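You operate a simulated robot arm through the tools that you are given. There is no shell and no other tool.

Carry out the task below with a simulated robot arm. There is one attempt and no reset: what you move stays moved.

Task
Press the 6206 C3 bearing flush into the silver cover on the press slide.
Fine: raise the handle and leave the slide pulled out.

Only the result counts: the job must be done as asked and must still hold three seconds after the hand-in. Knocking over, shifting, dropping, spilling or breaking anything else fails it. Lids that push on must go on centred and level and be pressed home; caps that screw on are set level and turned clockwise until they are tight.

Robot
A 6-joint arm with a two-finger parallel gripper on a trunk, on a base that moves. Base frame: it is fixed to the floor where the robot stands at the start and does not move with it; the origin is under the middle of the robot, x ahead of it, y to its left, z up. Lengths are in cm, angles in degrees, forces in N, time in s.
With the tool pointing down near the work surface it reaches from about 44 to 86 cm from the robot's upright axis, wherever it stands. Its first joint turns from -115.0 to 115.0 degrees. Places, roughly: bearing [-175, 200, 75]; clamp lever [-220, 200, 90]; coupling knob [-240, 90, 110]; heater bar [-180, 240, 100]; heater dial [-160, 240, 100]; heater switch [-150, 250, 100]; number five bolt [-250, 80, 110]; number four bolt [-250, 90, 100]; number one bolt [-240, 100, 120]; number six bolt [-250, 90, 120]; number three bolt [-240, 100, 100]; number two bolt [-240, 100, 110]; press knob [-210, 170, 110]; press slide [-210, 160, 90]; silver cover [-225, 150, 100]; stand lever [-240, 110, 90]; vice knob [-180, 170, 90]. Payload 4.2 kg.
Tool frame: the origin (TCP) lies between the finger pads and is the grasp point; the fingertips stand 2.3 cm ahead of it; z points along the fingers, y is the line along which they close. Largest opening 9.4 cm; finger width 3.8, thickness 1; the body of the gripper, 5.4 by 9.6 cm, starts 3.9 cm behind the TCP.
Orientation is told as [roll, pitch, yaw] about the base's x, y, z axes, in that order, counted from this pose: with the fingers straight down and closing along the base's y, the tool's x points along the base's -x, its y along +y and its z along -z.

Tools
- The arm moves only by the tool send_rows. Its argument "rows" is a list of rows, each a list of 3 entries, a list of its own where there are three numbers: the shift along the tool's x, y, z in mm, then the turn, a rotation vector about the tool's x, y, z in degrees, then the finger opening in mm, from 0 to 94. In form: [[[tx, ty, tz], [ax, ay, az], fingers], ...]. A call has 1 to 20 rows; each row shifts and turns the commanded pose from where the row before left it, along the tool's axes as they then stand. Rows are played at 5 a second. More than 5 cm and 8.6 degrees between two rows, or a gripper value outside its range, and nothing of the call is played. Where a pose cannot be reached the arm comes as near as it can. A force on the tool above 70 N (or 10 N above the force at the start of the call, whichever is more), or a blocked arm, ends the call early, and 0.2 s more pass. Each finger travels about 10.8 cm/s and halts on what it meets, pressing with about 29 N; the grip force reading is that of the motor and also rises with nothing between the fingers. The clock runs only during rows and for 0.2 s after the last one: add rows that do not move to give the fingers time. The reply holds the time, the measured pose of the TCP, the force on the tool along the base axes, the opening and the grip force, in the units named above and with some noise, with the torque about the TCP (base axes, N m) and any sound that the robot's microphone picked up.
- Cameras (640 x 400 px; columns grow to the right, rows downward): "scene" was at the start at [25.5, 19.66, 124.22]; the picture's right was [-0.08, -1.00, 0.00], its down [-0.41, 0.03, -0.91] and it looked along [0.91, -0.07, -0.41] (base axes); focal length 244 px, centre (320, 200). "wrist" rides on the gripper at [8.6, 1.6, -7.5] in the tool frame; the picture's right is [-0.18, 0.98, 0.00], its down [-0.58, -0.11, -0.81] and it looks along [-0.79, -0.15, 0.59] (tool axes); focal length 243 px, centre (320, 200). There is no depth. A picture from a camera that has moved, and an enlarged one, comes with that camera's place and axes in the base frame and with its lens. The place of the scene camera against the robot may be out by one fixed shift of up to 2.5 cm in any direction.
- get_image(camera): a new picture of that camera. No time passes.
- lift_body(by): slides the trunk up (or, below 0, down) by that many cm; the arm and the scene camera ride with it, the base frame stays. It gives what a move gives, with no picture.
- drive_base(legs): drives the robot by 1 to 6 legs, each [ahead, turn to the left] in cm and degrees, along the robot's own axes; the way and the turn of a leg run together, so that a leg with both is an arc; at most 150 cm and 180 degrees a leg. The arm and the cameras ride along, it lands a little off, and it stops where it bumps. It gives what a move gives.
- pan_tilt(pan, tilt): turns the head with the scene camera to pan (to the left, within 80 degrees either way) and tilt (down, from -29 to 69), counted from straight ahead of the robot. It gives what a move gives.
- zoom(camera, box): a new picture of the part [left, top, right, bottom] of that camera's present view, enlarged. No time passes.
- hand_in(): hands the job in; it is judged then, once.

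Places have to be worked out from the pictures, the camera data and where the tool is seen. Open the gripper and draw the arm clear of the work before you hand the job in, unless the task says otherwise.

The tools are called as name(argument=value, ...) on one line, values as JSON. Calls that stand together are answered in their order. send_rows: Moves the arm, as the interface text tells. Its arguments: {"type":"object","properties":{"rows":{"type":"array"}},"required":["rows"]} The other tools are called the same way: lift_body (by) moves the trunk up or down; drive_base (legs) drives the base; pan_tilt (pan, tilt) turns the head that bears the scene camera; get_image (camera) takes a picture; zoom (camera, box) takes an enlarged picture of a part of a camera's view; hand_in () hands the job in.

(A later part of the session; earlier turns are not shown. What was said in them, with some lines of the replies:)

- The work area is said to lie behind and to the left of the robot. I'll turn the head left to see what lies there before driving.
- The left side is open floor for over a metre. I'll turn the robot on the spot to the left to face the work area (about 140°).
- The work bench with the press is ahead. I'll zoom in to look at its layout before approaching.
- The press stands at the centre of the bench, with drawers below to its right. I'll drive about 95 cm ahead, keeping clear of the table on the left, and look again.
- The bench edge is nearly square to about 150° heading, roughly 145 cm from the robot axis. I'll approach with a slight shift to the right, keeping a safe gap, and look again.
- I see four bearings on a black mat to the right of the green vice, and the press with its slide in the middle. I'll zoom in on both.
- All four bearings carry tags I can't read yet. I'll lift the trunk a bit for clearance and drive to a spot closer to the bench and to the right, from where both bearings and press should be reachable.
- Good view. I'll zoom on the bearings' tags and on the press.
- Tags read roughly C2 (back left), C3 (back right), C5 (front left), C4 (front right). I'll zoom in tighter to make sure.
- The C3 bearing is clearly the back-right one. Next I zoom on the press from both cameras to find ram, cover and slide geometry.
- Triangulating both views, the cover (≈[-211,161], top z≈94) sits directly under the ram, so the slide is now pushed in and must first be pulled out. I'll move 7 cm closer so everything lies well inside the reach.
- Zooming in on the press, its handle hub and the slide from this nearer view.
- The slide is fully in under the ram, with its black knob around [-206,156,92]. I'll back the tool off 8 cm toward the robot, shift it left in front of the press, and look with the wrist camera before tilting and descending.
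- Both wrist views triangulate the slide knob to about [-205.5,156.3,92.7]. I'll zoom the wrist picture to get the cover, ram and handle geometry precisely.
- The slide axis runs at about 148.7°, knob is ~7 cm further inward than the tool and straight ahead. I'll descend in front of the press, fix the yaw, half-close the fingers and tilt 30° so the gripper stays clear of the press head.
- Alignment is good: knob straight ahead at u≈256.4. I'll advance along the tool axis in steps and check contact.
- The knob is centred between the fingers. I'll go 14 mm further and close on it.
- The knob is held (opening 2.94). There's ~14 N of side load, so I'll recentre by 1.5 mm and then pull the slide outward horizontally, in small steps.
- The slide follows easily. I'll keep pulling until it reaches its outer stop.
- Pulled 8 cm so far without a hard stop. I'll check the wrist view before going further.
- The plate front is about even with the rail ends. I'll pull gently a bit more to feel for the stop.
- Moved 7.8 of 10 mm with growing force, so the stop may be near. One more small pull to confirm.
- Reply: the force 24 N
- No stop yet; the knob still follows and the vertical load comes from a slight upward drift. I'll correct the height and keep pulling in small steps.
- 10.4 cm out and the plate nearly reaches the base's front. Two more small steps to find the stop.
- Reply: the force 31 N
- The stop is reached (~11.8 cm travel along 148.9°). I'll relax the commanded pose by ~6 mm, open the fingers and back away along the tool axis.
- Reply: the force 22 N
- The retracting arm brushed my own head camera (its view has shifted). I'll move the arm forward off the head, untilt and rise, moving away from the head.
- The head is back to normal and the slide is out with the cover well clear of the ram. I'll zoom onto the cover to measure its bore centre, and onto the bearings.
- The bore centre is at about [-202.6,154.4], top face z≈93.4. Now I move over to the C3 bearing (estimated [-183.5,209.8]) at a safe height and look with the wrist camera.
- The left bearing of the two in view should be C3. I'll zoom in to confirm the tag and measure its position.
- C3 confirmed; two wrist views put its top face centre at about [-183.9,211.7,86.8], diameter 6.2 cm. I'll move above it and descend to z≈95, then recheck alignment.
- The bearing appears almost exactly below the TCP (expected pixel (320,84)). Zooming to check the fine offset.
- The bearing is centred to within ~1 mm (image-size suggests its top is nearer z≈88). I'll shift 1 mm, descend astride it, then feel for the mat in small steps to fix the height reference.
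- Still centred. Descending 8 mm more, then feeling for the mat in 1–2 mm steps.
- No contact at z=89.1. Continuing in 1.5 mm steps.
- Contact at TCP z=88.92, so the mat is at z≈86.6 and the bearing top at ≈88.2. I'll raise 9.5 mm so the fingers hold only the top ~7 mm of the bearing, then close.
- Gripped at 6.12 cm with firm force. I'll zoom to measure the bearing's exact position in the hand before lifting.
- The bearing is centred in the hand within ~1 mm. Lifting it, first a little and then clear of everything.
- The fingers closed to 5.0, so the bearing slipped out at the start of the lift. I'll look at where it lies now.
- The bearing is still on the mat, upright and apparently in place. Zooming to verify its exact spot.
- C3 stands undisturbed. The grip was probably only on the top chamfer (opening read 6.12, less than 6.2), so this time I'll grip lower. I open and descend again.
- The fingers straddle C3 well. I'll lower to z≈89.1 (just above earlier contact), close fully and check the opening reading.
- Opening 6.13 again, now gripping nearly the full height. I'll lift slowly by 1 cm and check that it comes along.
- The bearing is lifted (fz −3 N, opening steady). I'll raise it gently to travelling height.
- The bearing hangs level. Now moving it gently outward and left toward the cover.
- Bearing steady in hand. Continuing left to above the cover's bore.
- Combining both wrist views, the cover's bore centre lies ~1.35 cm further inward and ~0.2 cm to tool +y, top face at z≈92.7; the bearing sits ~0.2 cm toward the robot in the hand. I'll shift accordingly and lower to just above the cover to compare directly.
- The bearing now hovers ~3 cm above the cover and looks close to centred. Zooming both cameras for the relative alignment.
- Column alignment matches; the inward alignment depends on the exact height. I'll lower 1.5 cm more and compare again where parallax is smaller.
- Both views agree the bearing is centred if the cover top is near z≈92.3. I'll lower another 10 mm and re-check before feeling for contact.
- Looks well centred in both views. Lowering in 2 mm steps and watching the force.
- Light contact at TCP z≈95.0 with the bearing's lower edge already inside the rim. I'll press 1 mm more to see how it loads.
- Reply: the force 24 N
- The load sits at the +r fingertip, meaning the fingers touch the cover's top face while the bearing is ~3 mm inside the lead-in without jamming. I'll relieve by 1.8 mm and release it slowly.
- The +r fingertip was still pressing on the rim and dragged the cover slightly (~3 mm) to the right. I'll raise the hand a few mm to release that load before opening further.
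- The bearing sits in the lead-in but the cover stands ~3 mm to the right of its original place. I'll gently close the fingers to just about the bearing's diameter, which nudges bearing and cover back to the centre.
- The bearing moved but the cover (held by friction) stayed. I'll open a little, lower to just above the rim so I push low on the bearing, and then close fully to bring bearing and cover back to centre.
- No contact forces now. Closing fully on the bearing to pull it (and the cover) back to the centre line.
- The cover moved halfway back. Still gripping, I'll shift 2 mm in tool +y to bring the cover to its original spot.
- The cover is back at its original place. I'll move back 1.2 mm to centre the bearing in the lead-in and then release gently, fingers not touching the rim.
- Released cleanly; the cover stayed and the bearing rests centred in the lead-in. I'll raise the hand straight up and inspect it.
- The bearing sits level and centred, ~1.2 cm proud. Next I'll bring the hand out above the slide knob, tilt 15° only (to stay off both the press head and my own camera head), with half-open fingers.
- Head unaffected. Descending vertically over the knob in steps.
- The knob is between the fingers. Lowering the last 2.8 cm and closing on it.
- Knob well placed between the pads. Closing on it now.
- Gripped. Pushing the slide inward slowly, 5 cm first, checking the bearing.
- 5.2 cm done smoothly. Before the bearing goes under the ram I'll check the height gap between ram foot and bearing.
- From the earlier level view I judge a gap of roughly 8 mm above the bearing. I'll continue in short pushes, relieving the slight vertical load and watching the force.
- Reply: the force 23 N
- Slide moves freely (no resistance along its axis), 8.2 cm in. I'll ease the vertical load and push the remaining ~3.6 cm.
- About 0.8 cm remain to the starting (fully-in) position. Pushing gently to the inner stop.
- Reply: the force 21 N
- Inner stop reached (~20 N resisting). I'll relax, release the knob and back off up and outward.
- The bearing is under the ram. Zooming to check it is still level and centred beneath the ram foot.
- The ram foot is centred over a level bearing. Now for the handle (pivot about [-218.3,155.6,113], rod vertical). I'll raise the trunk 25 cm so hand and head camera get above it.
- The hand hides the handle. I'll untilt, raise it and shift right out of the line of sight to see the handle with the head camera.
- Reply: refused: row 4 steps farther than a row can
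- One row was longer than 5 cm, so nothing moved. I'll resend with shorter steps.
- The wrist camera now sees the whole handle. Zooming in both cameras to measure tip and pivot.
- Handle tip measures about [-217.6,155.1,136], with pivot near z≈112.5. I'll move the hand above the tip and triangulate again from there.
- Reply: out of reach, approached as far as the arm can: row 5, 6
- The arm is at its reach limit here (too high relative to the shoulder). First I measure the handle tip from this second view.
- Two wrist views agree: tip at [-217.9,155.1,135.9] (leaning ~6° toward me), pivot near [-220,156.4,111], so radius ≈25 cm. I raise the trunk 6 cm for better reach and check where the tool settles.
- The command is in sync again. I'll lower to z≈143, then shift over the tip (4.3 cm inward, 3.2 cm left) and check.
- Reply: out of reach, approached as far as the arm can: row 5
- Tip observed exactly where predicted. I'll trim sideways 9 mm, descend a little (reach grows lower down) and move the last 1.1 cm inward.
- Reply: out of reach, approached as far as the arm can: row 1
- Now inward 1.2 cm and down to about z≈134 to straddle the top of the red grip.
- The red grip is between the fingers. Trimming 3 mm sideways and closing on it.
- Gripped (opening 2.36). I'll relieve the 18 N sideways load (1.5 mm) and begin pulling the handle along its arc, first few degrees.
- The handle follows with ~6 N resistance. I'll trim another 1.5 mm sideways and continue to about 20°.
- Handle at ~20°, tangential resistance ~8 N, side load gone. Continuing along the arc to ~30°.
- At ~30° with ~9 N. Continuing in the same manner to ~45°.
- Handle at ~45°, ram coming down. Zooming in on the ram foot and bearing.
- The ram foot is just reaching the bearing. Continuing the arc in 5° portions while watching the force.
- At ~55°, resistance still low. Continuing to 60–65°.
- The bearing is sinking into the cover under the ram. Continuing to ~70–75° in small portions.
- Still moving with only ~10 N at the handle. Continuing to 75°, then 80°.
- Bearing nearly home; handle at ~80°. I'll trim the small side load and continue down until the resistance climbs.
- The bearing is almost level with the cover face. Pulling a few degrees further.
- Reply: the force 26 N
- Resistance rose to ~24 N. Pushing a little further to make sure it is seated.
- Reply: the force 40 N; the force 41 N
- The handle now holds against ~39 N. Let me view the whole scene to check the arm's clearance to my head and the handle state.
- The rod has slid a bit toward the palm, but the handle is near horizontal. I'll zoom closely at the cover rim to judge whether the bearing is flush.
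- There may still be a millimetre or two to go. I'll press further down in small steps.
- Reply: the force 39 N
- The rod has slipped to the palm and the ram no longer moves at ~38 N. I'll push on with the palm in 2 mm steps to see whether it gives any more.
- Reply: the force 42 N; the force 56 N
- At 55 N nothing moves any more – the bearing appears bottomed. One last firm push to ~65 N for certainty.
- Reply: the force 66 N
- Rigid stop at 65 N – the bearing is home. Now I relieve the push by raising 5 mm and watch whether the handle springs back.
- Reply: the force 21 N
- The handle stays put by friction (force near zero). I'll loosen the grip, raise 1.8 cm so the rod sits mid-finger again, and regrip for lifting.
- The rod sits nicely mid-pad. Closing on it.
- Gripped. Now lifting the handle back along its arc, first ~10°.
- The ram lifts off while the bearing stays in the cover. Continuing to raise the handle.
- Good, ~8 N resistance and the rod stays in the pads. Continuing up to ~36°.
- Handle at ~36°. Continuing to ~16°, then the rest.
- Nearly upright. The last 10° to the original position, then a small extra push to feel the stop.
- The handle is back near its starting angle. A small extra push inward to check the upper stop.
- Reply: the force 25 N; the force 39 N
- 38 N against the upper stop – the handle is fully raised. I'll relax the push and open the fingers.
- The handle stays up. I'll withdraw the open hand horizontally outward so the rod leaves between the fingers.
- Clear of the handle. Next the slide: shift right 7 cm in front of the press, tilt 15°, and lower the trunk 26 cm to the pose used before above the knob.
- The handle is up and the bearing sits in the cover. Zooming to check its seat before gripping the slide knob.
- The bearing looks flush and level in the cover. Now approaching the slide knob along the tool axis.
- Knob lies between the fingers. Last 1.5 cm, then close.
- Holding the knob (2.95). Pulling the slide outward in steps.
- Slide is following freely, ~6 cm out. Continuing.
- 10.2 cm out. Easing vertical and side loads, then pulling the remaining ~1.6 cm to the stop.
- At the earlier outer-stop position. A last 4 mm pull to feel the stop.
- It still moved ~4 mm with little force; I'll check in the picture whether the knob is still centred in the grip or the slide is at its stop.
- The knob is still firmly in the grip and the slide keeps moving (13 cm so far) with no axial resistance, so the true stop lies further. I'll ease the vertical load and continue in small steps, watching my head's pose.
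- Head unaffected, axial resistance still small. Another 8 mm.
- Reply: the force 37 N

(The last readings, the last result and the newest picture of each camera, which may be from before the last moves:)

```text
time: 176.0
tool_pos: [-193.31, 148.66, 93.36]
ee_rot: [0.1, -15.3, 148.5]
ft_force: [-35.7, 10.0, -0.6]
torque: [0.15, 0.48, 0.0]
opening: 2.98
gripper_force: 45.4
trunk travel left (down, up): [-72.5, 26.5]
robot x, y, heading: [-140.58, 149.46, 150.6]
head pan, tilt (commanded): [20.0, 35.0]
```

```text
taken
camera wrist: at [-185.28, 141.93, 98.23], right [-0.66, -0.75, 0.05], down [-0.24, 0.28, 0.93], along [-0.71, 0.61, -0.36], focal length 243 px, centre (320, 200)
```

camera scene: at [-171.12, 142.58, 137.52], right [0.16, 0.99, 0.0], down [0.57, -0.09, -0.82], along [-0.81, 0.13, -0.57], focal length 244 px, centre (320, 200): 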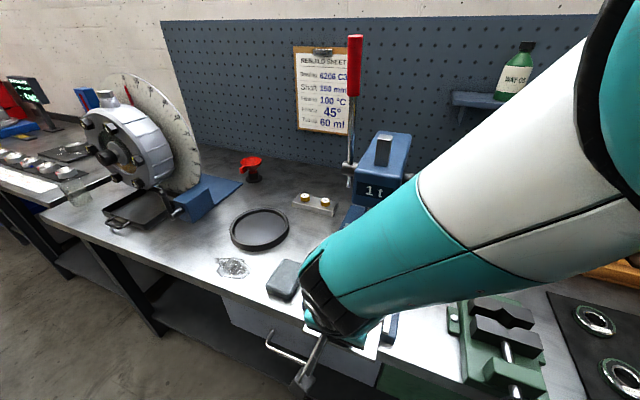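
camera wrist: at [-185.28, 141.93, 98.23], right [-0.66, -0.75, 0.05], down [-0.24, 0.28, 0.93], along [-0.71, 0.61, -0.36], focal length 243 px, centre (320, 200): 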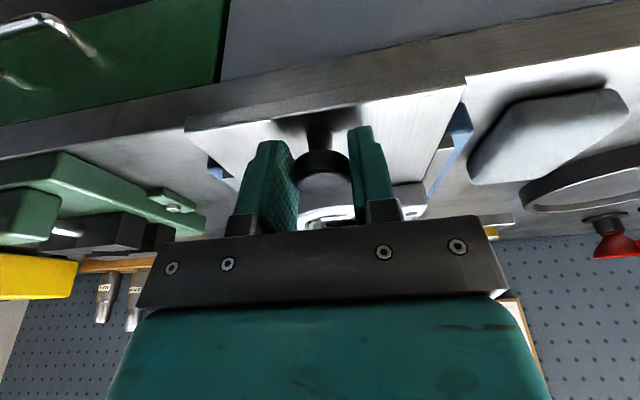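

36 N axial – this is the true outer stop (13.9 cm of travel). I'll relax the pull slightly and release the knob.

send_rows(rows=[[[-3.4, 0, 0.9], [0, 0, 0], 20], [[0, 0, 0], [0, 0, 0], 20]])

send_rows(rows=[[[0, 0, 0], [0, 0, 0], 35], [[0, 0, 0], [0, 0, 0], 52], [[0, 0, 0], [0, 0, 0], 56]])

get_image(camera="wrist")

```text
time: 176.6
tool_pos: [-193.27, 148.69, 93.48]
ee_rot: [0.0, -15.0, 148.7]
ft_force: [-14.9, 2.0, 13.5]
torque: [0.67, 1.03, 0.08]
opening: 2.91
gripper_force: 44.8
trunk travel left (down, up): [-72.5, 26.5]
robot x, y, heading: [-140.66, 149.4, 150.9]
head pan, tilt (commanded): [20.0, 35.0]
```

```text
time: 177.4
tool_pos: [-193.39, 148.64, 93.31]
ee_rot: [0.0, -15.0, 148.7]
ft_force: [0.3, -0.1, -0.3]
torque: [-0.02, 0.03, 0.02]
opening: 5.6
gripper_force: 0.1
trunk travel left (down, up): [-72.5, 26.5]
robot x, y, heading: [-140.91, 149.71, 150.6]
head pan, tilt (commanded): [20.0, 35.0]
```

```text
taken
camera wrist: at [-185.25, 142.02, 98.22], right [-0.66, -0.75, 0.05], down [-0.25, 0.28, 0.93], along [-0.71, 0.6, -0.37], focal length 243 px, centre (320, 200)
```

wrist: 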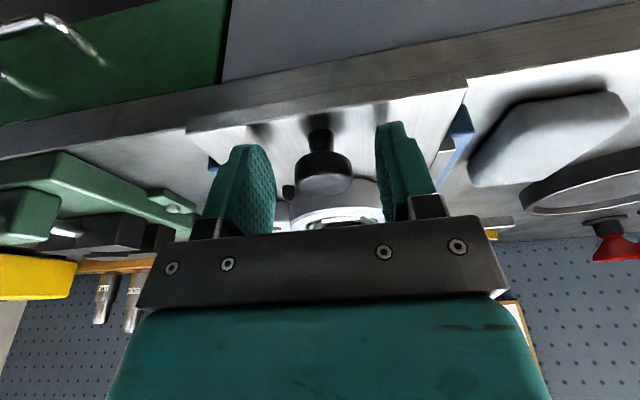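

Released. I'll rise straight up from the knob, then drift inward and untilt, keeping away from my head.

send_rows(rows=[[[-5.2, 0, -19.3], [0, 0, 0], 56], [[-10.35, 0, -38.6], [0, 0, 0], 56], [[-20, 0, -38.6], [0, 0, 0], 56], [[-20, 0, -38.6], [0, 0, 0], 56], [[0, 0, 0], [0, 7.5, 0], 56], [[0, 0, 0], [0, 7.5, 0], 56], [[0, 0, 0], [0, 0, 0], 56]])

get_image(camera="wrist")

get_image(camera="scene")

```text
time: 179.0
tool_pos: [-194.74, 149.77, 107.85]
ee_rot: [0.0, 0.1, 148.8]
ft_force: [0.1, -0.4, -0.7]
torque: [0.0, -0.01, 0.01]
opening: 5.58
gripper_force: 0.0
trunk travel left (down, up): [-72.5, 26.5]
robot x, y, heading: [-140.31, 149.56, 150.5]
head pan, tilt (commanded): [20.0, 35.0]
```

```text
taken
camera wrist: at [-188.11, 143.89, 115.25], right [-0.67, -0.74, 0.0], down [-0.44, 0.4, 0.81], along [-0.6, 0.54, -0.59], focal length 243 px, centre (320, 200)
```

wrist: 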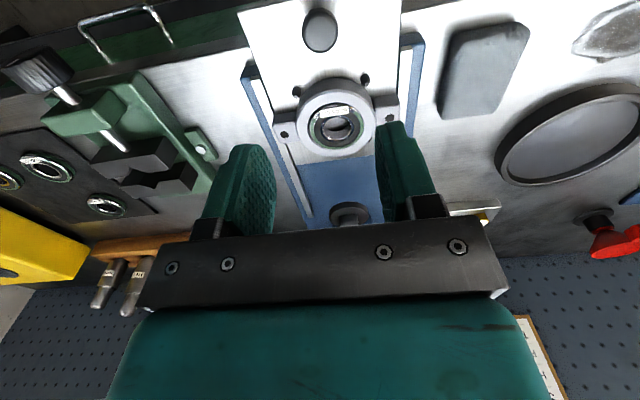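

```text
taken
camera scene: at [-171.17, 142.56, 137.5], right [0.16, 0.99, 0.0], down [0.57, -0.09, -0.82], along [-0.81, 0.13, -0.57], focal length 244 px, centre (320, 200)
```

scene: 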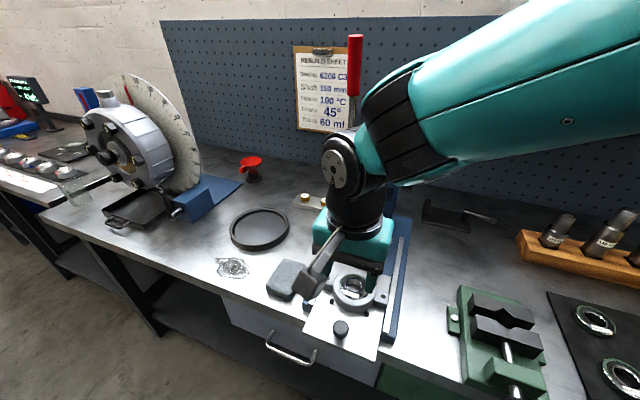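

The hand is clear. Zooming on the cover from both cameras to verify that the bearing is flush and level.

zoom(camera="wrist", box=[280, 65, 390, 165])

zoom(camera="scene", box=[310, 255, 400, 345])

zoom(camera="scene", box=[335, 270, 375, 310])

```text
4.00 times, centred on (335, 115) of wrist
camera zoom: at [-188.11, 143.89, 115.25], right [-0.67, -0.74, 0.0], down [-0.44, 0.4, 0.81], along [-0.6, 0.54, -0.59], focal length 970 px, centre (260, 540)
```

zoom: 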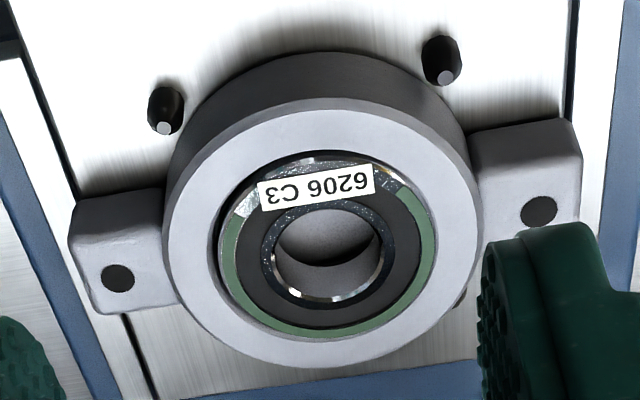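

```text
4.44 times, centred on (355, 300) of scene
camera zoom: at [-171.17, 142.56, 137.5], right [0.16, 0.99, 0.0], down [0.57, -0.09, -0.82], along [-0.81, 0.13, -0.57], focal length 1082 px, centre (164, -244)
```

zoom: 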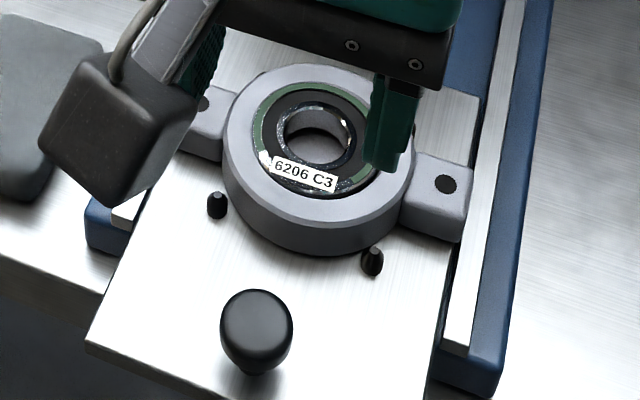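

```text
10.00 times, centred on (355, 290) of scene
camera zoom: at [-171.17, 142.56, 137.5], right [0.16, 0.99, 0.0], down [0.57, -0.09, -0.82], along [-0.81, 0.13, -0.57], focal length 2435 px, centre (-30, -700)
```

zoom: 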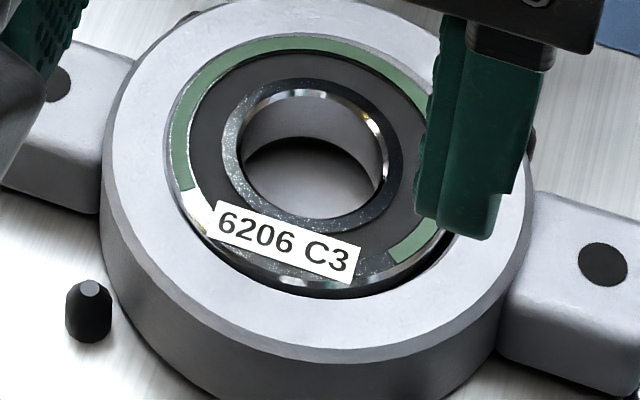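

The bearing looks flush and level. I'll draw the arm up and to the right, clear of the press, and take a last overall look.

send_rows(rows=[[[0, 0, -40], [0, 0, 0], 70], [[0, 0, -40], [0, 0, 0], 80], [[0, 0, -40], [0, 0, 0], 90], [[0, 0, -40], [0, 0, 0], 90], [[0, -45, 0], [0, 0, 0], 90], [[0, -45, 0], [0, 0, 0], 90], [[0, -45, 0], [0, 0, 0], 90], [[0, -45, 0], [0, 0, 0], 90], [[0, 0, 0], [0, 0, 0], 90]])

get_image(camera="scene")

zoom(camera="scene", box=[260, 20, 420, 360])

zoom(camera="scene", box=[330, 268, 380, 312])

```text
time: 181.0
tool_pos: [-185.51, 164.91, 123.93]
ee_rot: [-0.1, 0.0, 148.7]
ft_force: [0.3, -0.8, -0.2]
torque: [0.02, -0.02, -0.01]
opening: 9.01
gripper_force: 0.0
trunk travel left (down, up): [-72.5, 26.5]
robot x, y, heading: [-140.83, 149.76, 150.5]
head pan, tilt (commanded): [20.0, 35.0]
```

```text
taken
camera scene: at [-171.18, 142.57, 137.5], right [0.16, 0.99, 0.0], down [0.57, -0.09, -0.82], along [-0.81, 0.13, -0.57], focal length 244 px, centre (320, 200)
```

scene: 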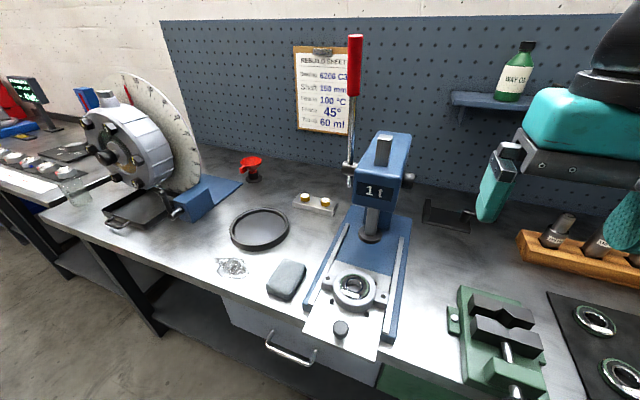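

```text
1.18 times, centred on (340, 190) of scene
camera zoom: at [-171.18, 142.57, 137.5], right [0.16, 0.99, 0.0], down [0.57, -0.09, -0.82], along [-0.81, 0.13, -0.57], focal length 286 px, centre (296, 212)
```

zoom: 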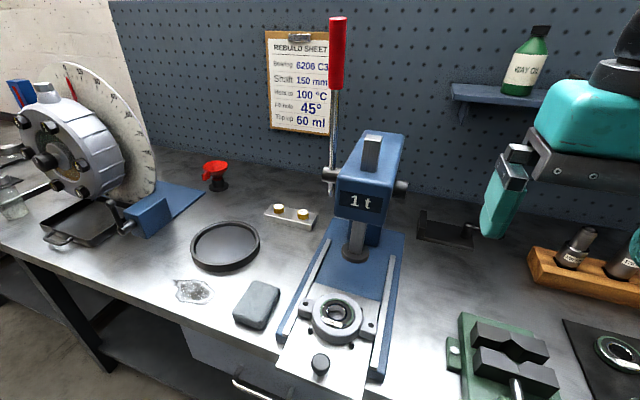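

```text
9.09 times, centred on (355, 290) of scene
camera zoom: at [-171.18, 142.57, 137.5], right [0.16, 0.99, 0.0], down [0.57, -0.09, -0.82], along [-0.81, 0.13, -0.57], focal length 2214 px, centre (2, -618)
```

zoom: 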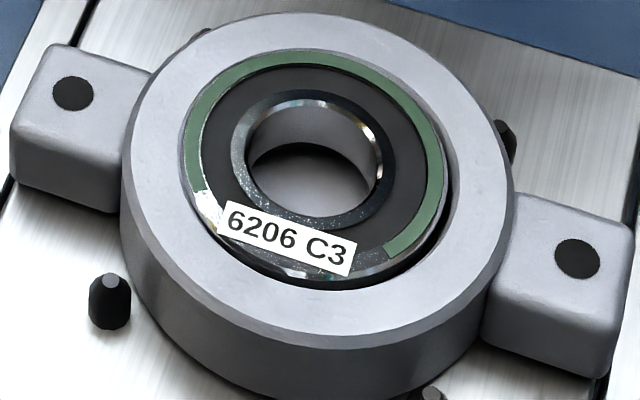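

Everything looks right: handle up, slide out, bearing in. To be sure it's flush I'll take a lower, grazing view: raise the arm, then lower the trunk.

send_rows(rows=[[[0, 0, -40], [0, 0, 0], 90], [[0, 0, -40], [0, 0, 0], 90], [[0, 0, -40], [0, 0, 0], 90], [[0, 0, -40], [0, 0, 0], 90], [[0, 0, 0], [0, 0, 0], 90]])

lift_body(by=-24)

pan_tilt(pan=20, tilt=25)

get_image(camera="scene")

```text
time: 182.2
tool_pos: [-185.66, 164.81, 140.13]
ee_rot: [0.0, 0.1, 148.7]
ft_force: [0.5, 0.4, 0.8]
torque: [-0.02, -0.02, 0.02]
opening: 8.99
gripper_force: 0.0
trunk travel left (down, up): [-72.5, 26.5]
robot x, y, heading: [-140.93, 149.77, 150.5]
head pan, tilt (commanded): [20.0, 35.0]
```

```text
time: 184.7
tool_pos: [-185.61, 164.65, 116.12]
ee_rot: [0.0, 0.0, 148.6]
ft_force: [0.0, 0.3, -0.1]
torque: [0.02, 0.01, -0.02]
opening: 9.01
gripper_force: 0.1
trunk travel left (down, up): [-48.5, 50.5]
robot x, y, heading: [-140.59, 149.58, 150.7]
head pan, tilt (commanded): [20.0, 35.0]
```

```text
time: 185.4
tool_pos: [-185.54, 164.68, 116.07]
ee_rot: [0.0, 0.0, 148.7]
ft_force: [-0.5, -0.1, -0.8]
torque: [0.02, -0.01, 0.02]
opening: 9.0
gripper_force: 0.1
trunk travel left (down, up): [-48.5, 50.5]
robot x, y, heading: [-140.84, 150.02, 150.5]
head pan, tilt (commanded): [20.0, 25.0]
```

```text
taken
camera scene: at [-171.58, 142.64, 115.07], right [0.16, 0.99, 0.0], down [0.42, -0.07, -0.91], along [-0.89, 0.15, -0.42], focal length 244 px, centre (320, 200)
```

scene: 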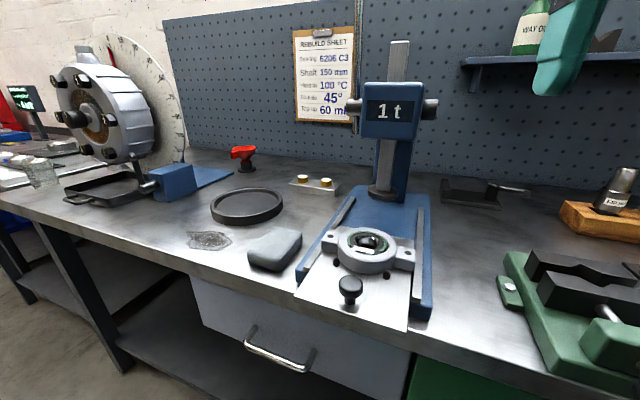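

Now a close zoom from this low angle on the cover.

zoom(camera="scene", box=[335, 222, 400, 277])

zoom(camera="scene", box=[348, 228, 388, 258])

```text
7.27 times, centred on (368, 250) of scene
camera zoom: at [-171.58, 142.64, 115.07], right [0.16, 0.99, 0.0], down [0.42, -0.07, -0.91], along [-0.89, 0.15, -0.42], focal length 1771 px, centre (-26, -160)
```

zoom: 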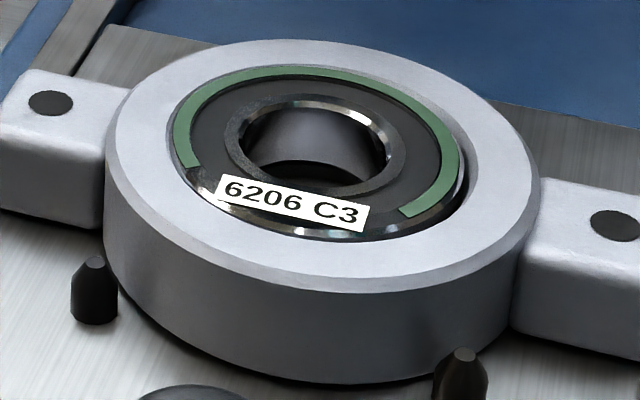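

```text
13.33 times, centred on (368, 243) of scene
camera zoom: at [-171.58, 142.64, 115.07], right [0.16, 0.99, 0.0], down [0.42, -0.07, -0.91], along [-0.89, 0.15, -0.42], focal length 3247 px, centre (-320, -373)
```

zoom: 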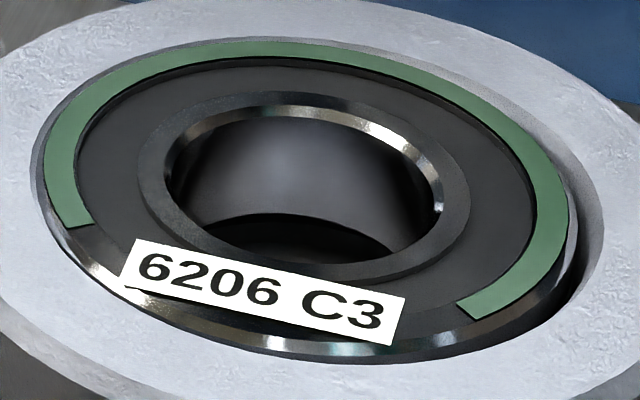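

From the low angle the bearing's top face is level with the cover's rim (front and back gaps equal within about half a millimetre). The handle is up, the slide is out at its stop, the gripper is open and clear, and nothing else was disturbed. I'm handing in.

hand_in()

```text
The job is handed in.
```

I pressed the 6206 C3 bearing into the silver cover, raised the handle to its upper stop and pulled the slide out to its outer stop. The job is handed in, and I haven't seen a result.

- **Seating:** the ram hit a rigid stop at about 65 N on the handle. A low-angle camera view afterwards showed the bearing's top face level with the cover's rim, within about half a millimetre by my estimate.
- **First grip:** the bearing slipped out of the fingers on the first lift. It stayed upright in place on the mat.
- **Cover nudged:** while I was setting the bearing down, a fingertip dragged the cover about 3 mm sideways on the slide. I moved it back to where it had been before pressing.
- **Head camera:** the arm brushed the robot's own head camera once and pushed it out of line. It came back to its normal pose, and nothing on the bench was involved.

At hand-in the gripper was open and the arm clear of the press. In the last pictures nothing else on the bench looked out of place.
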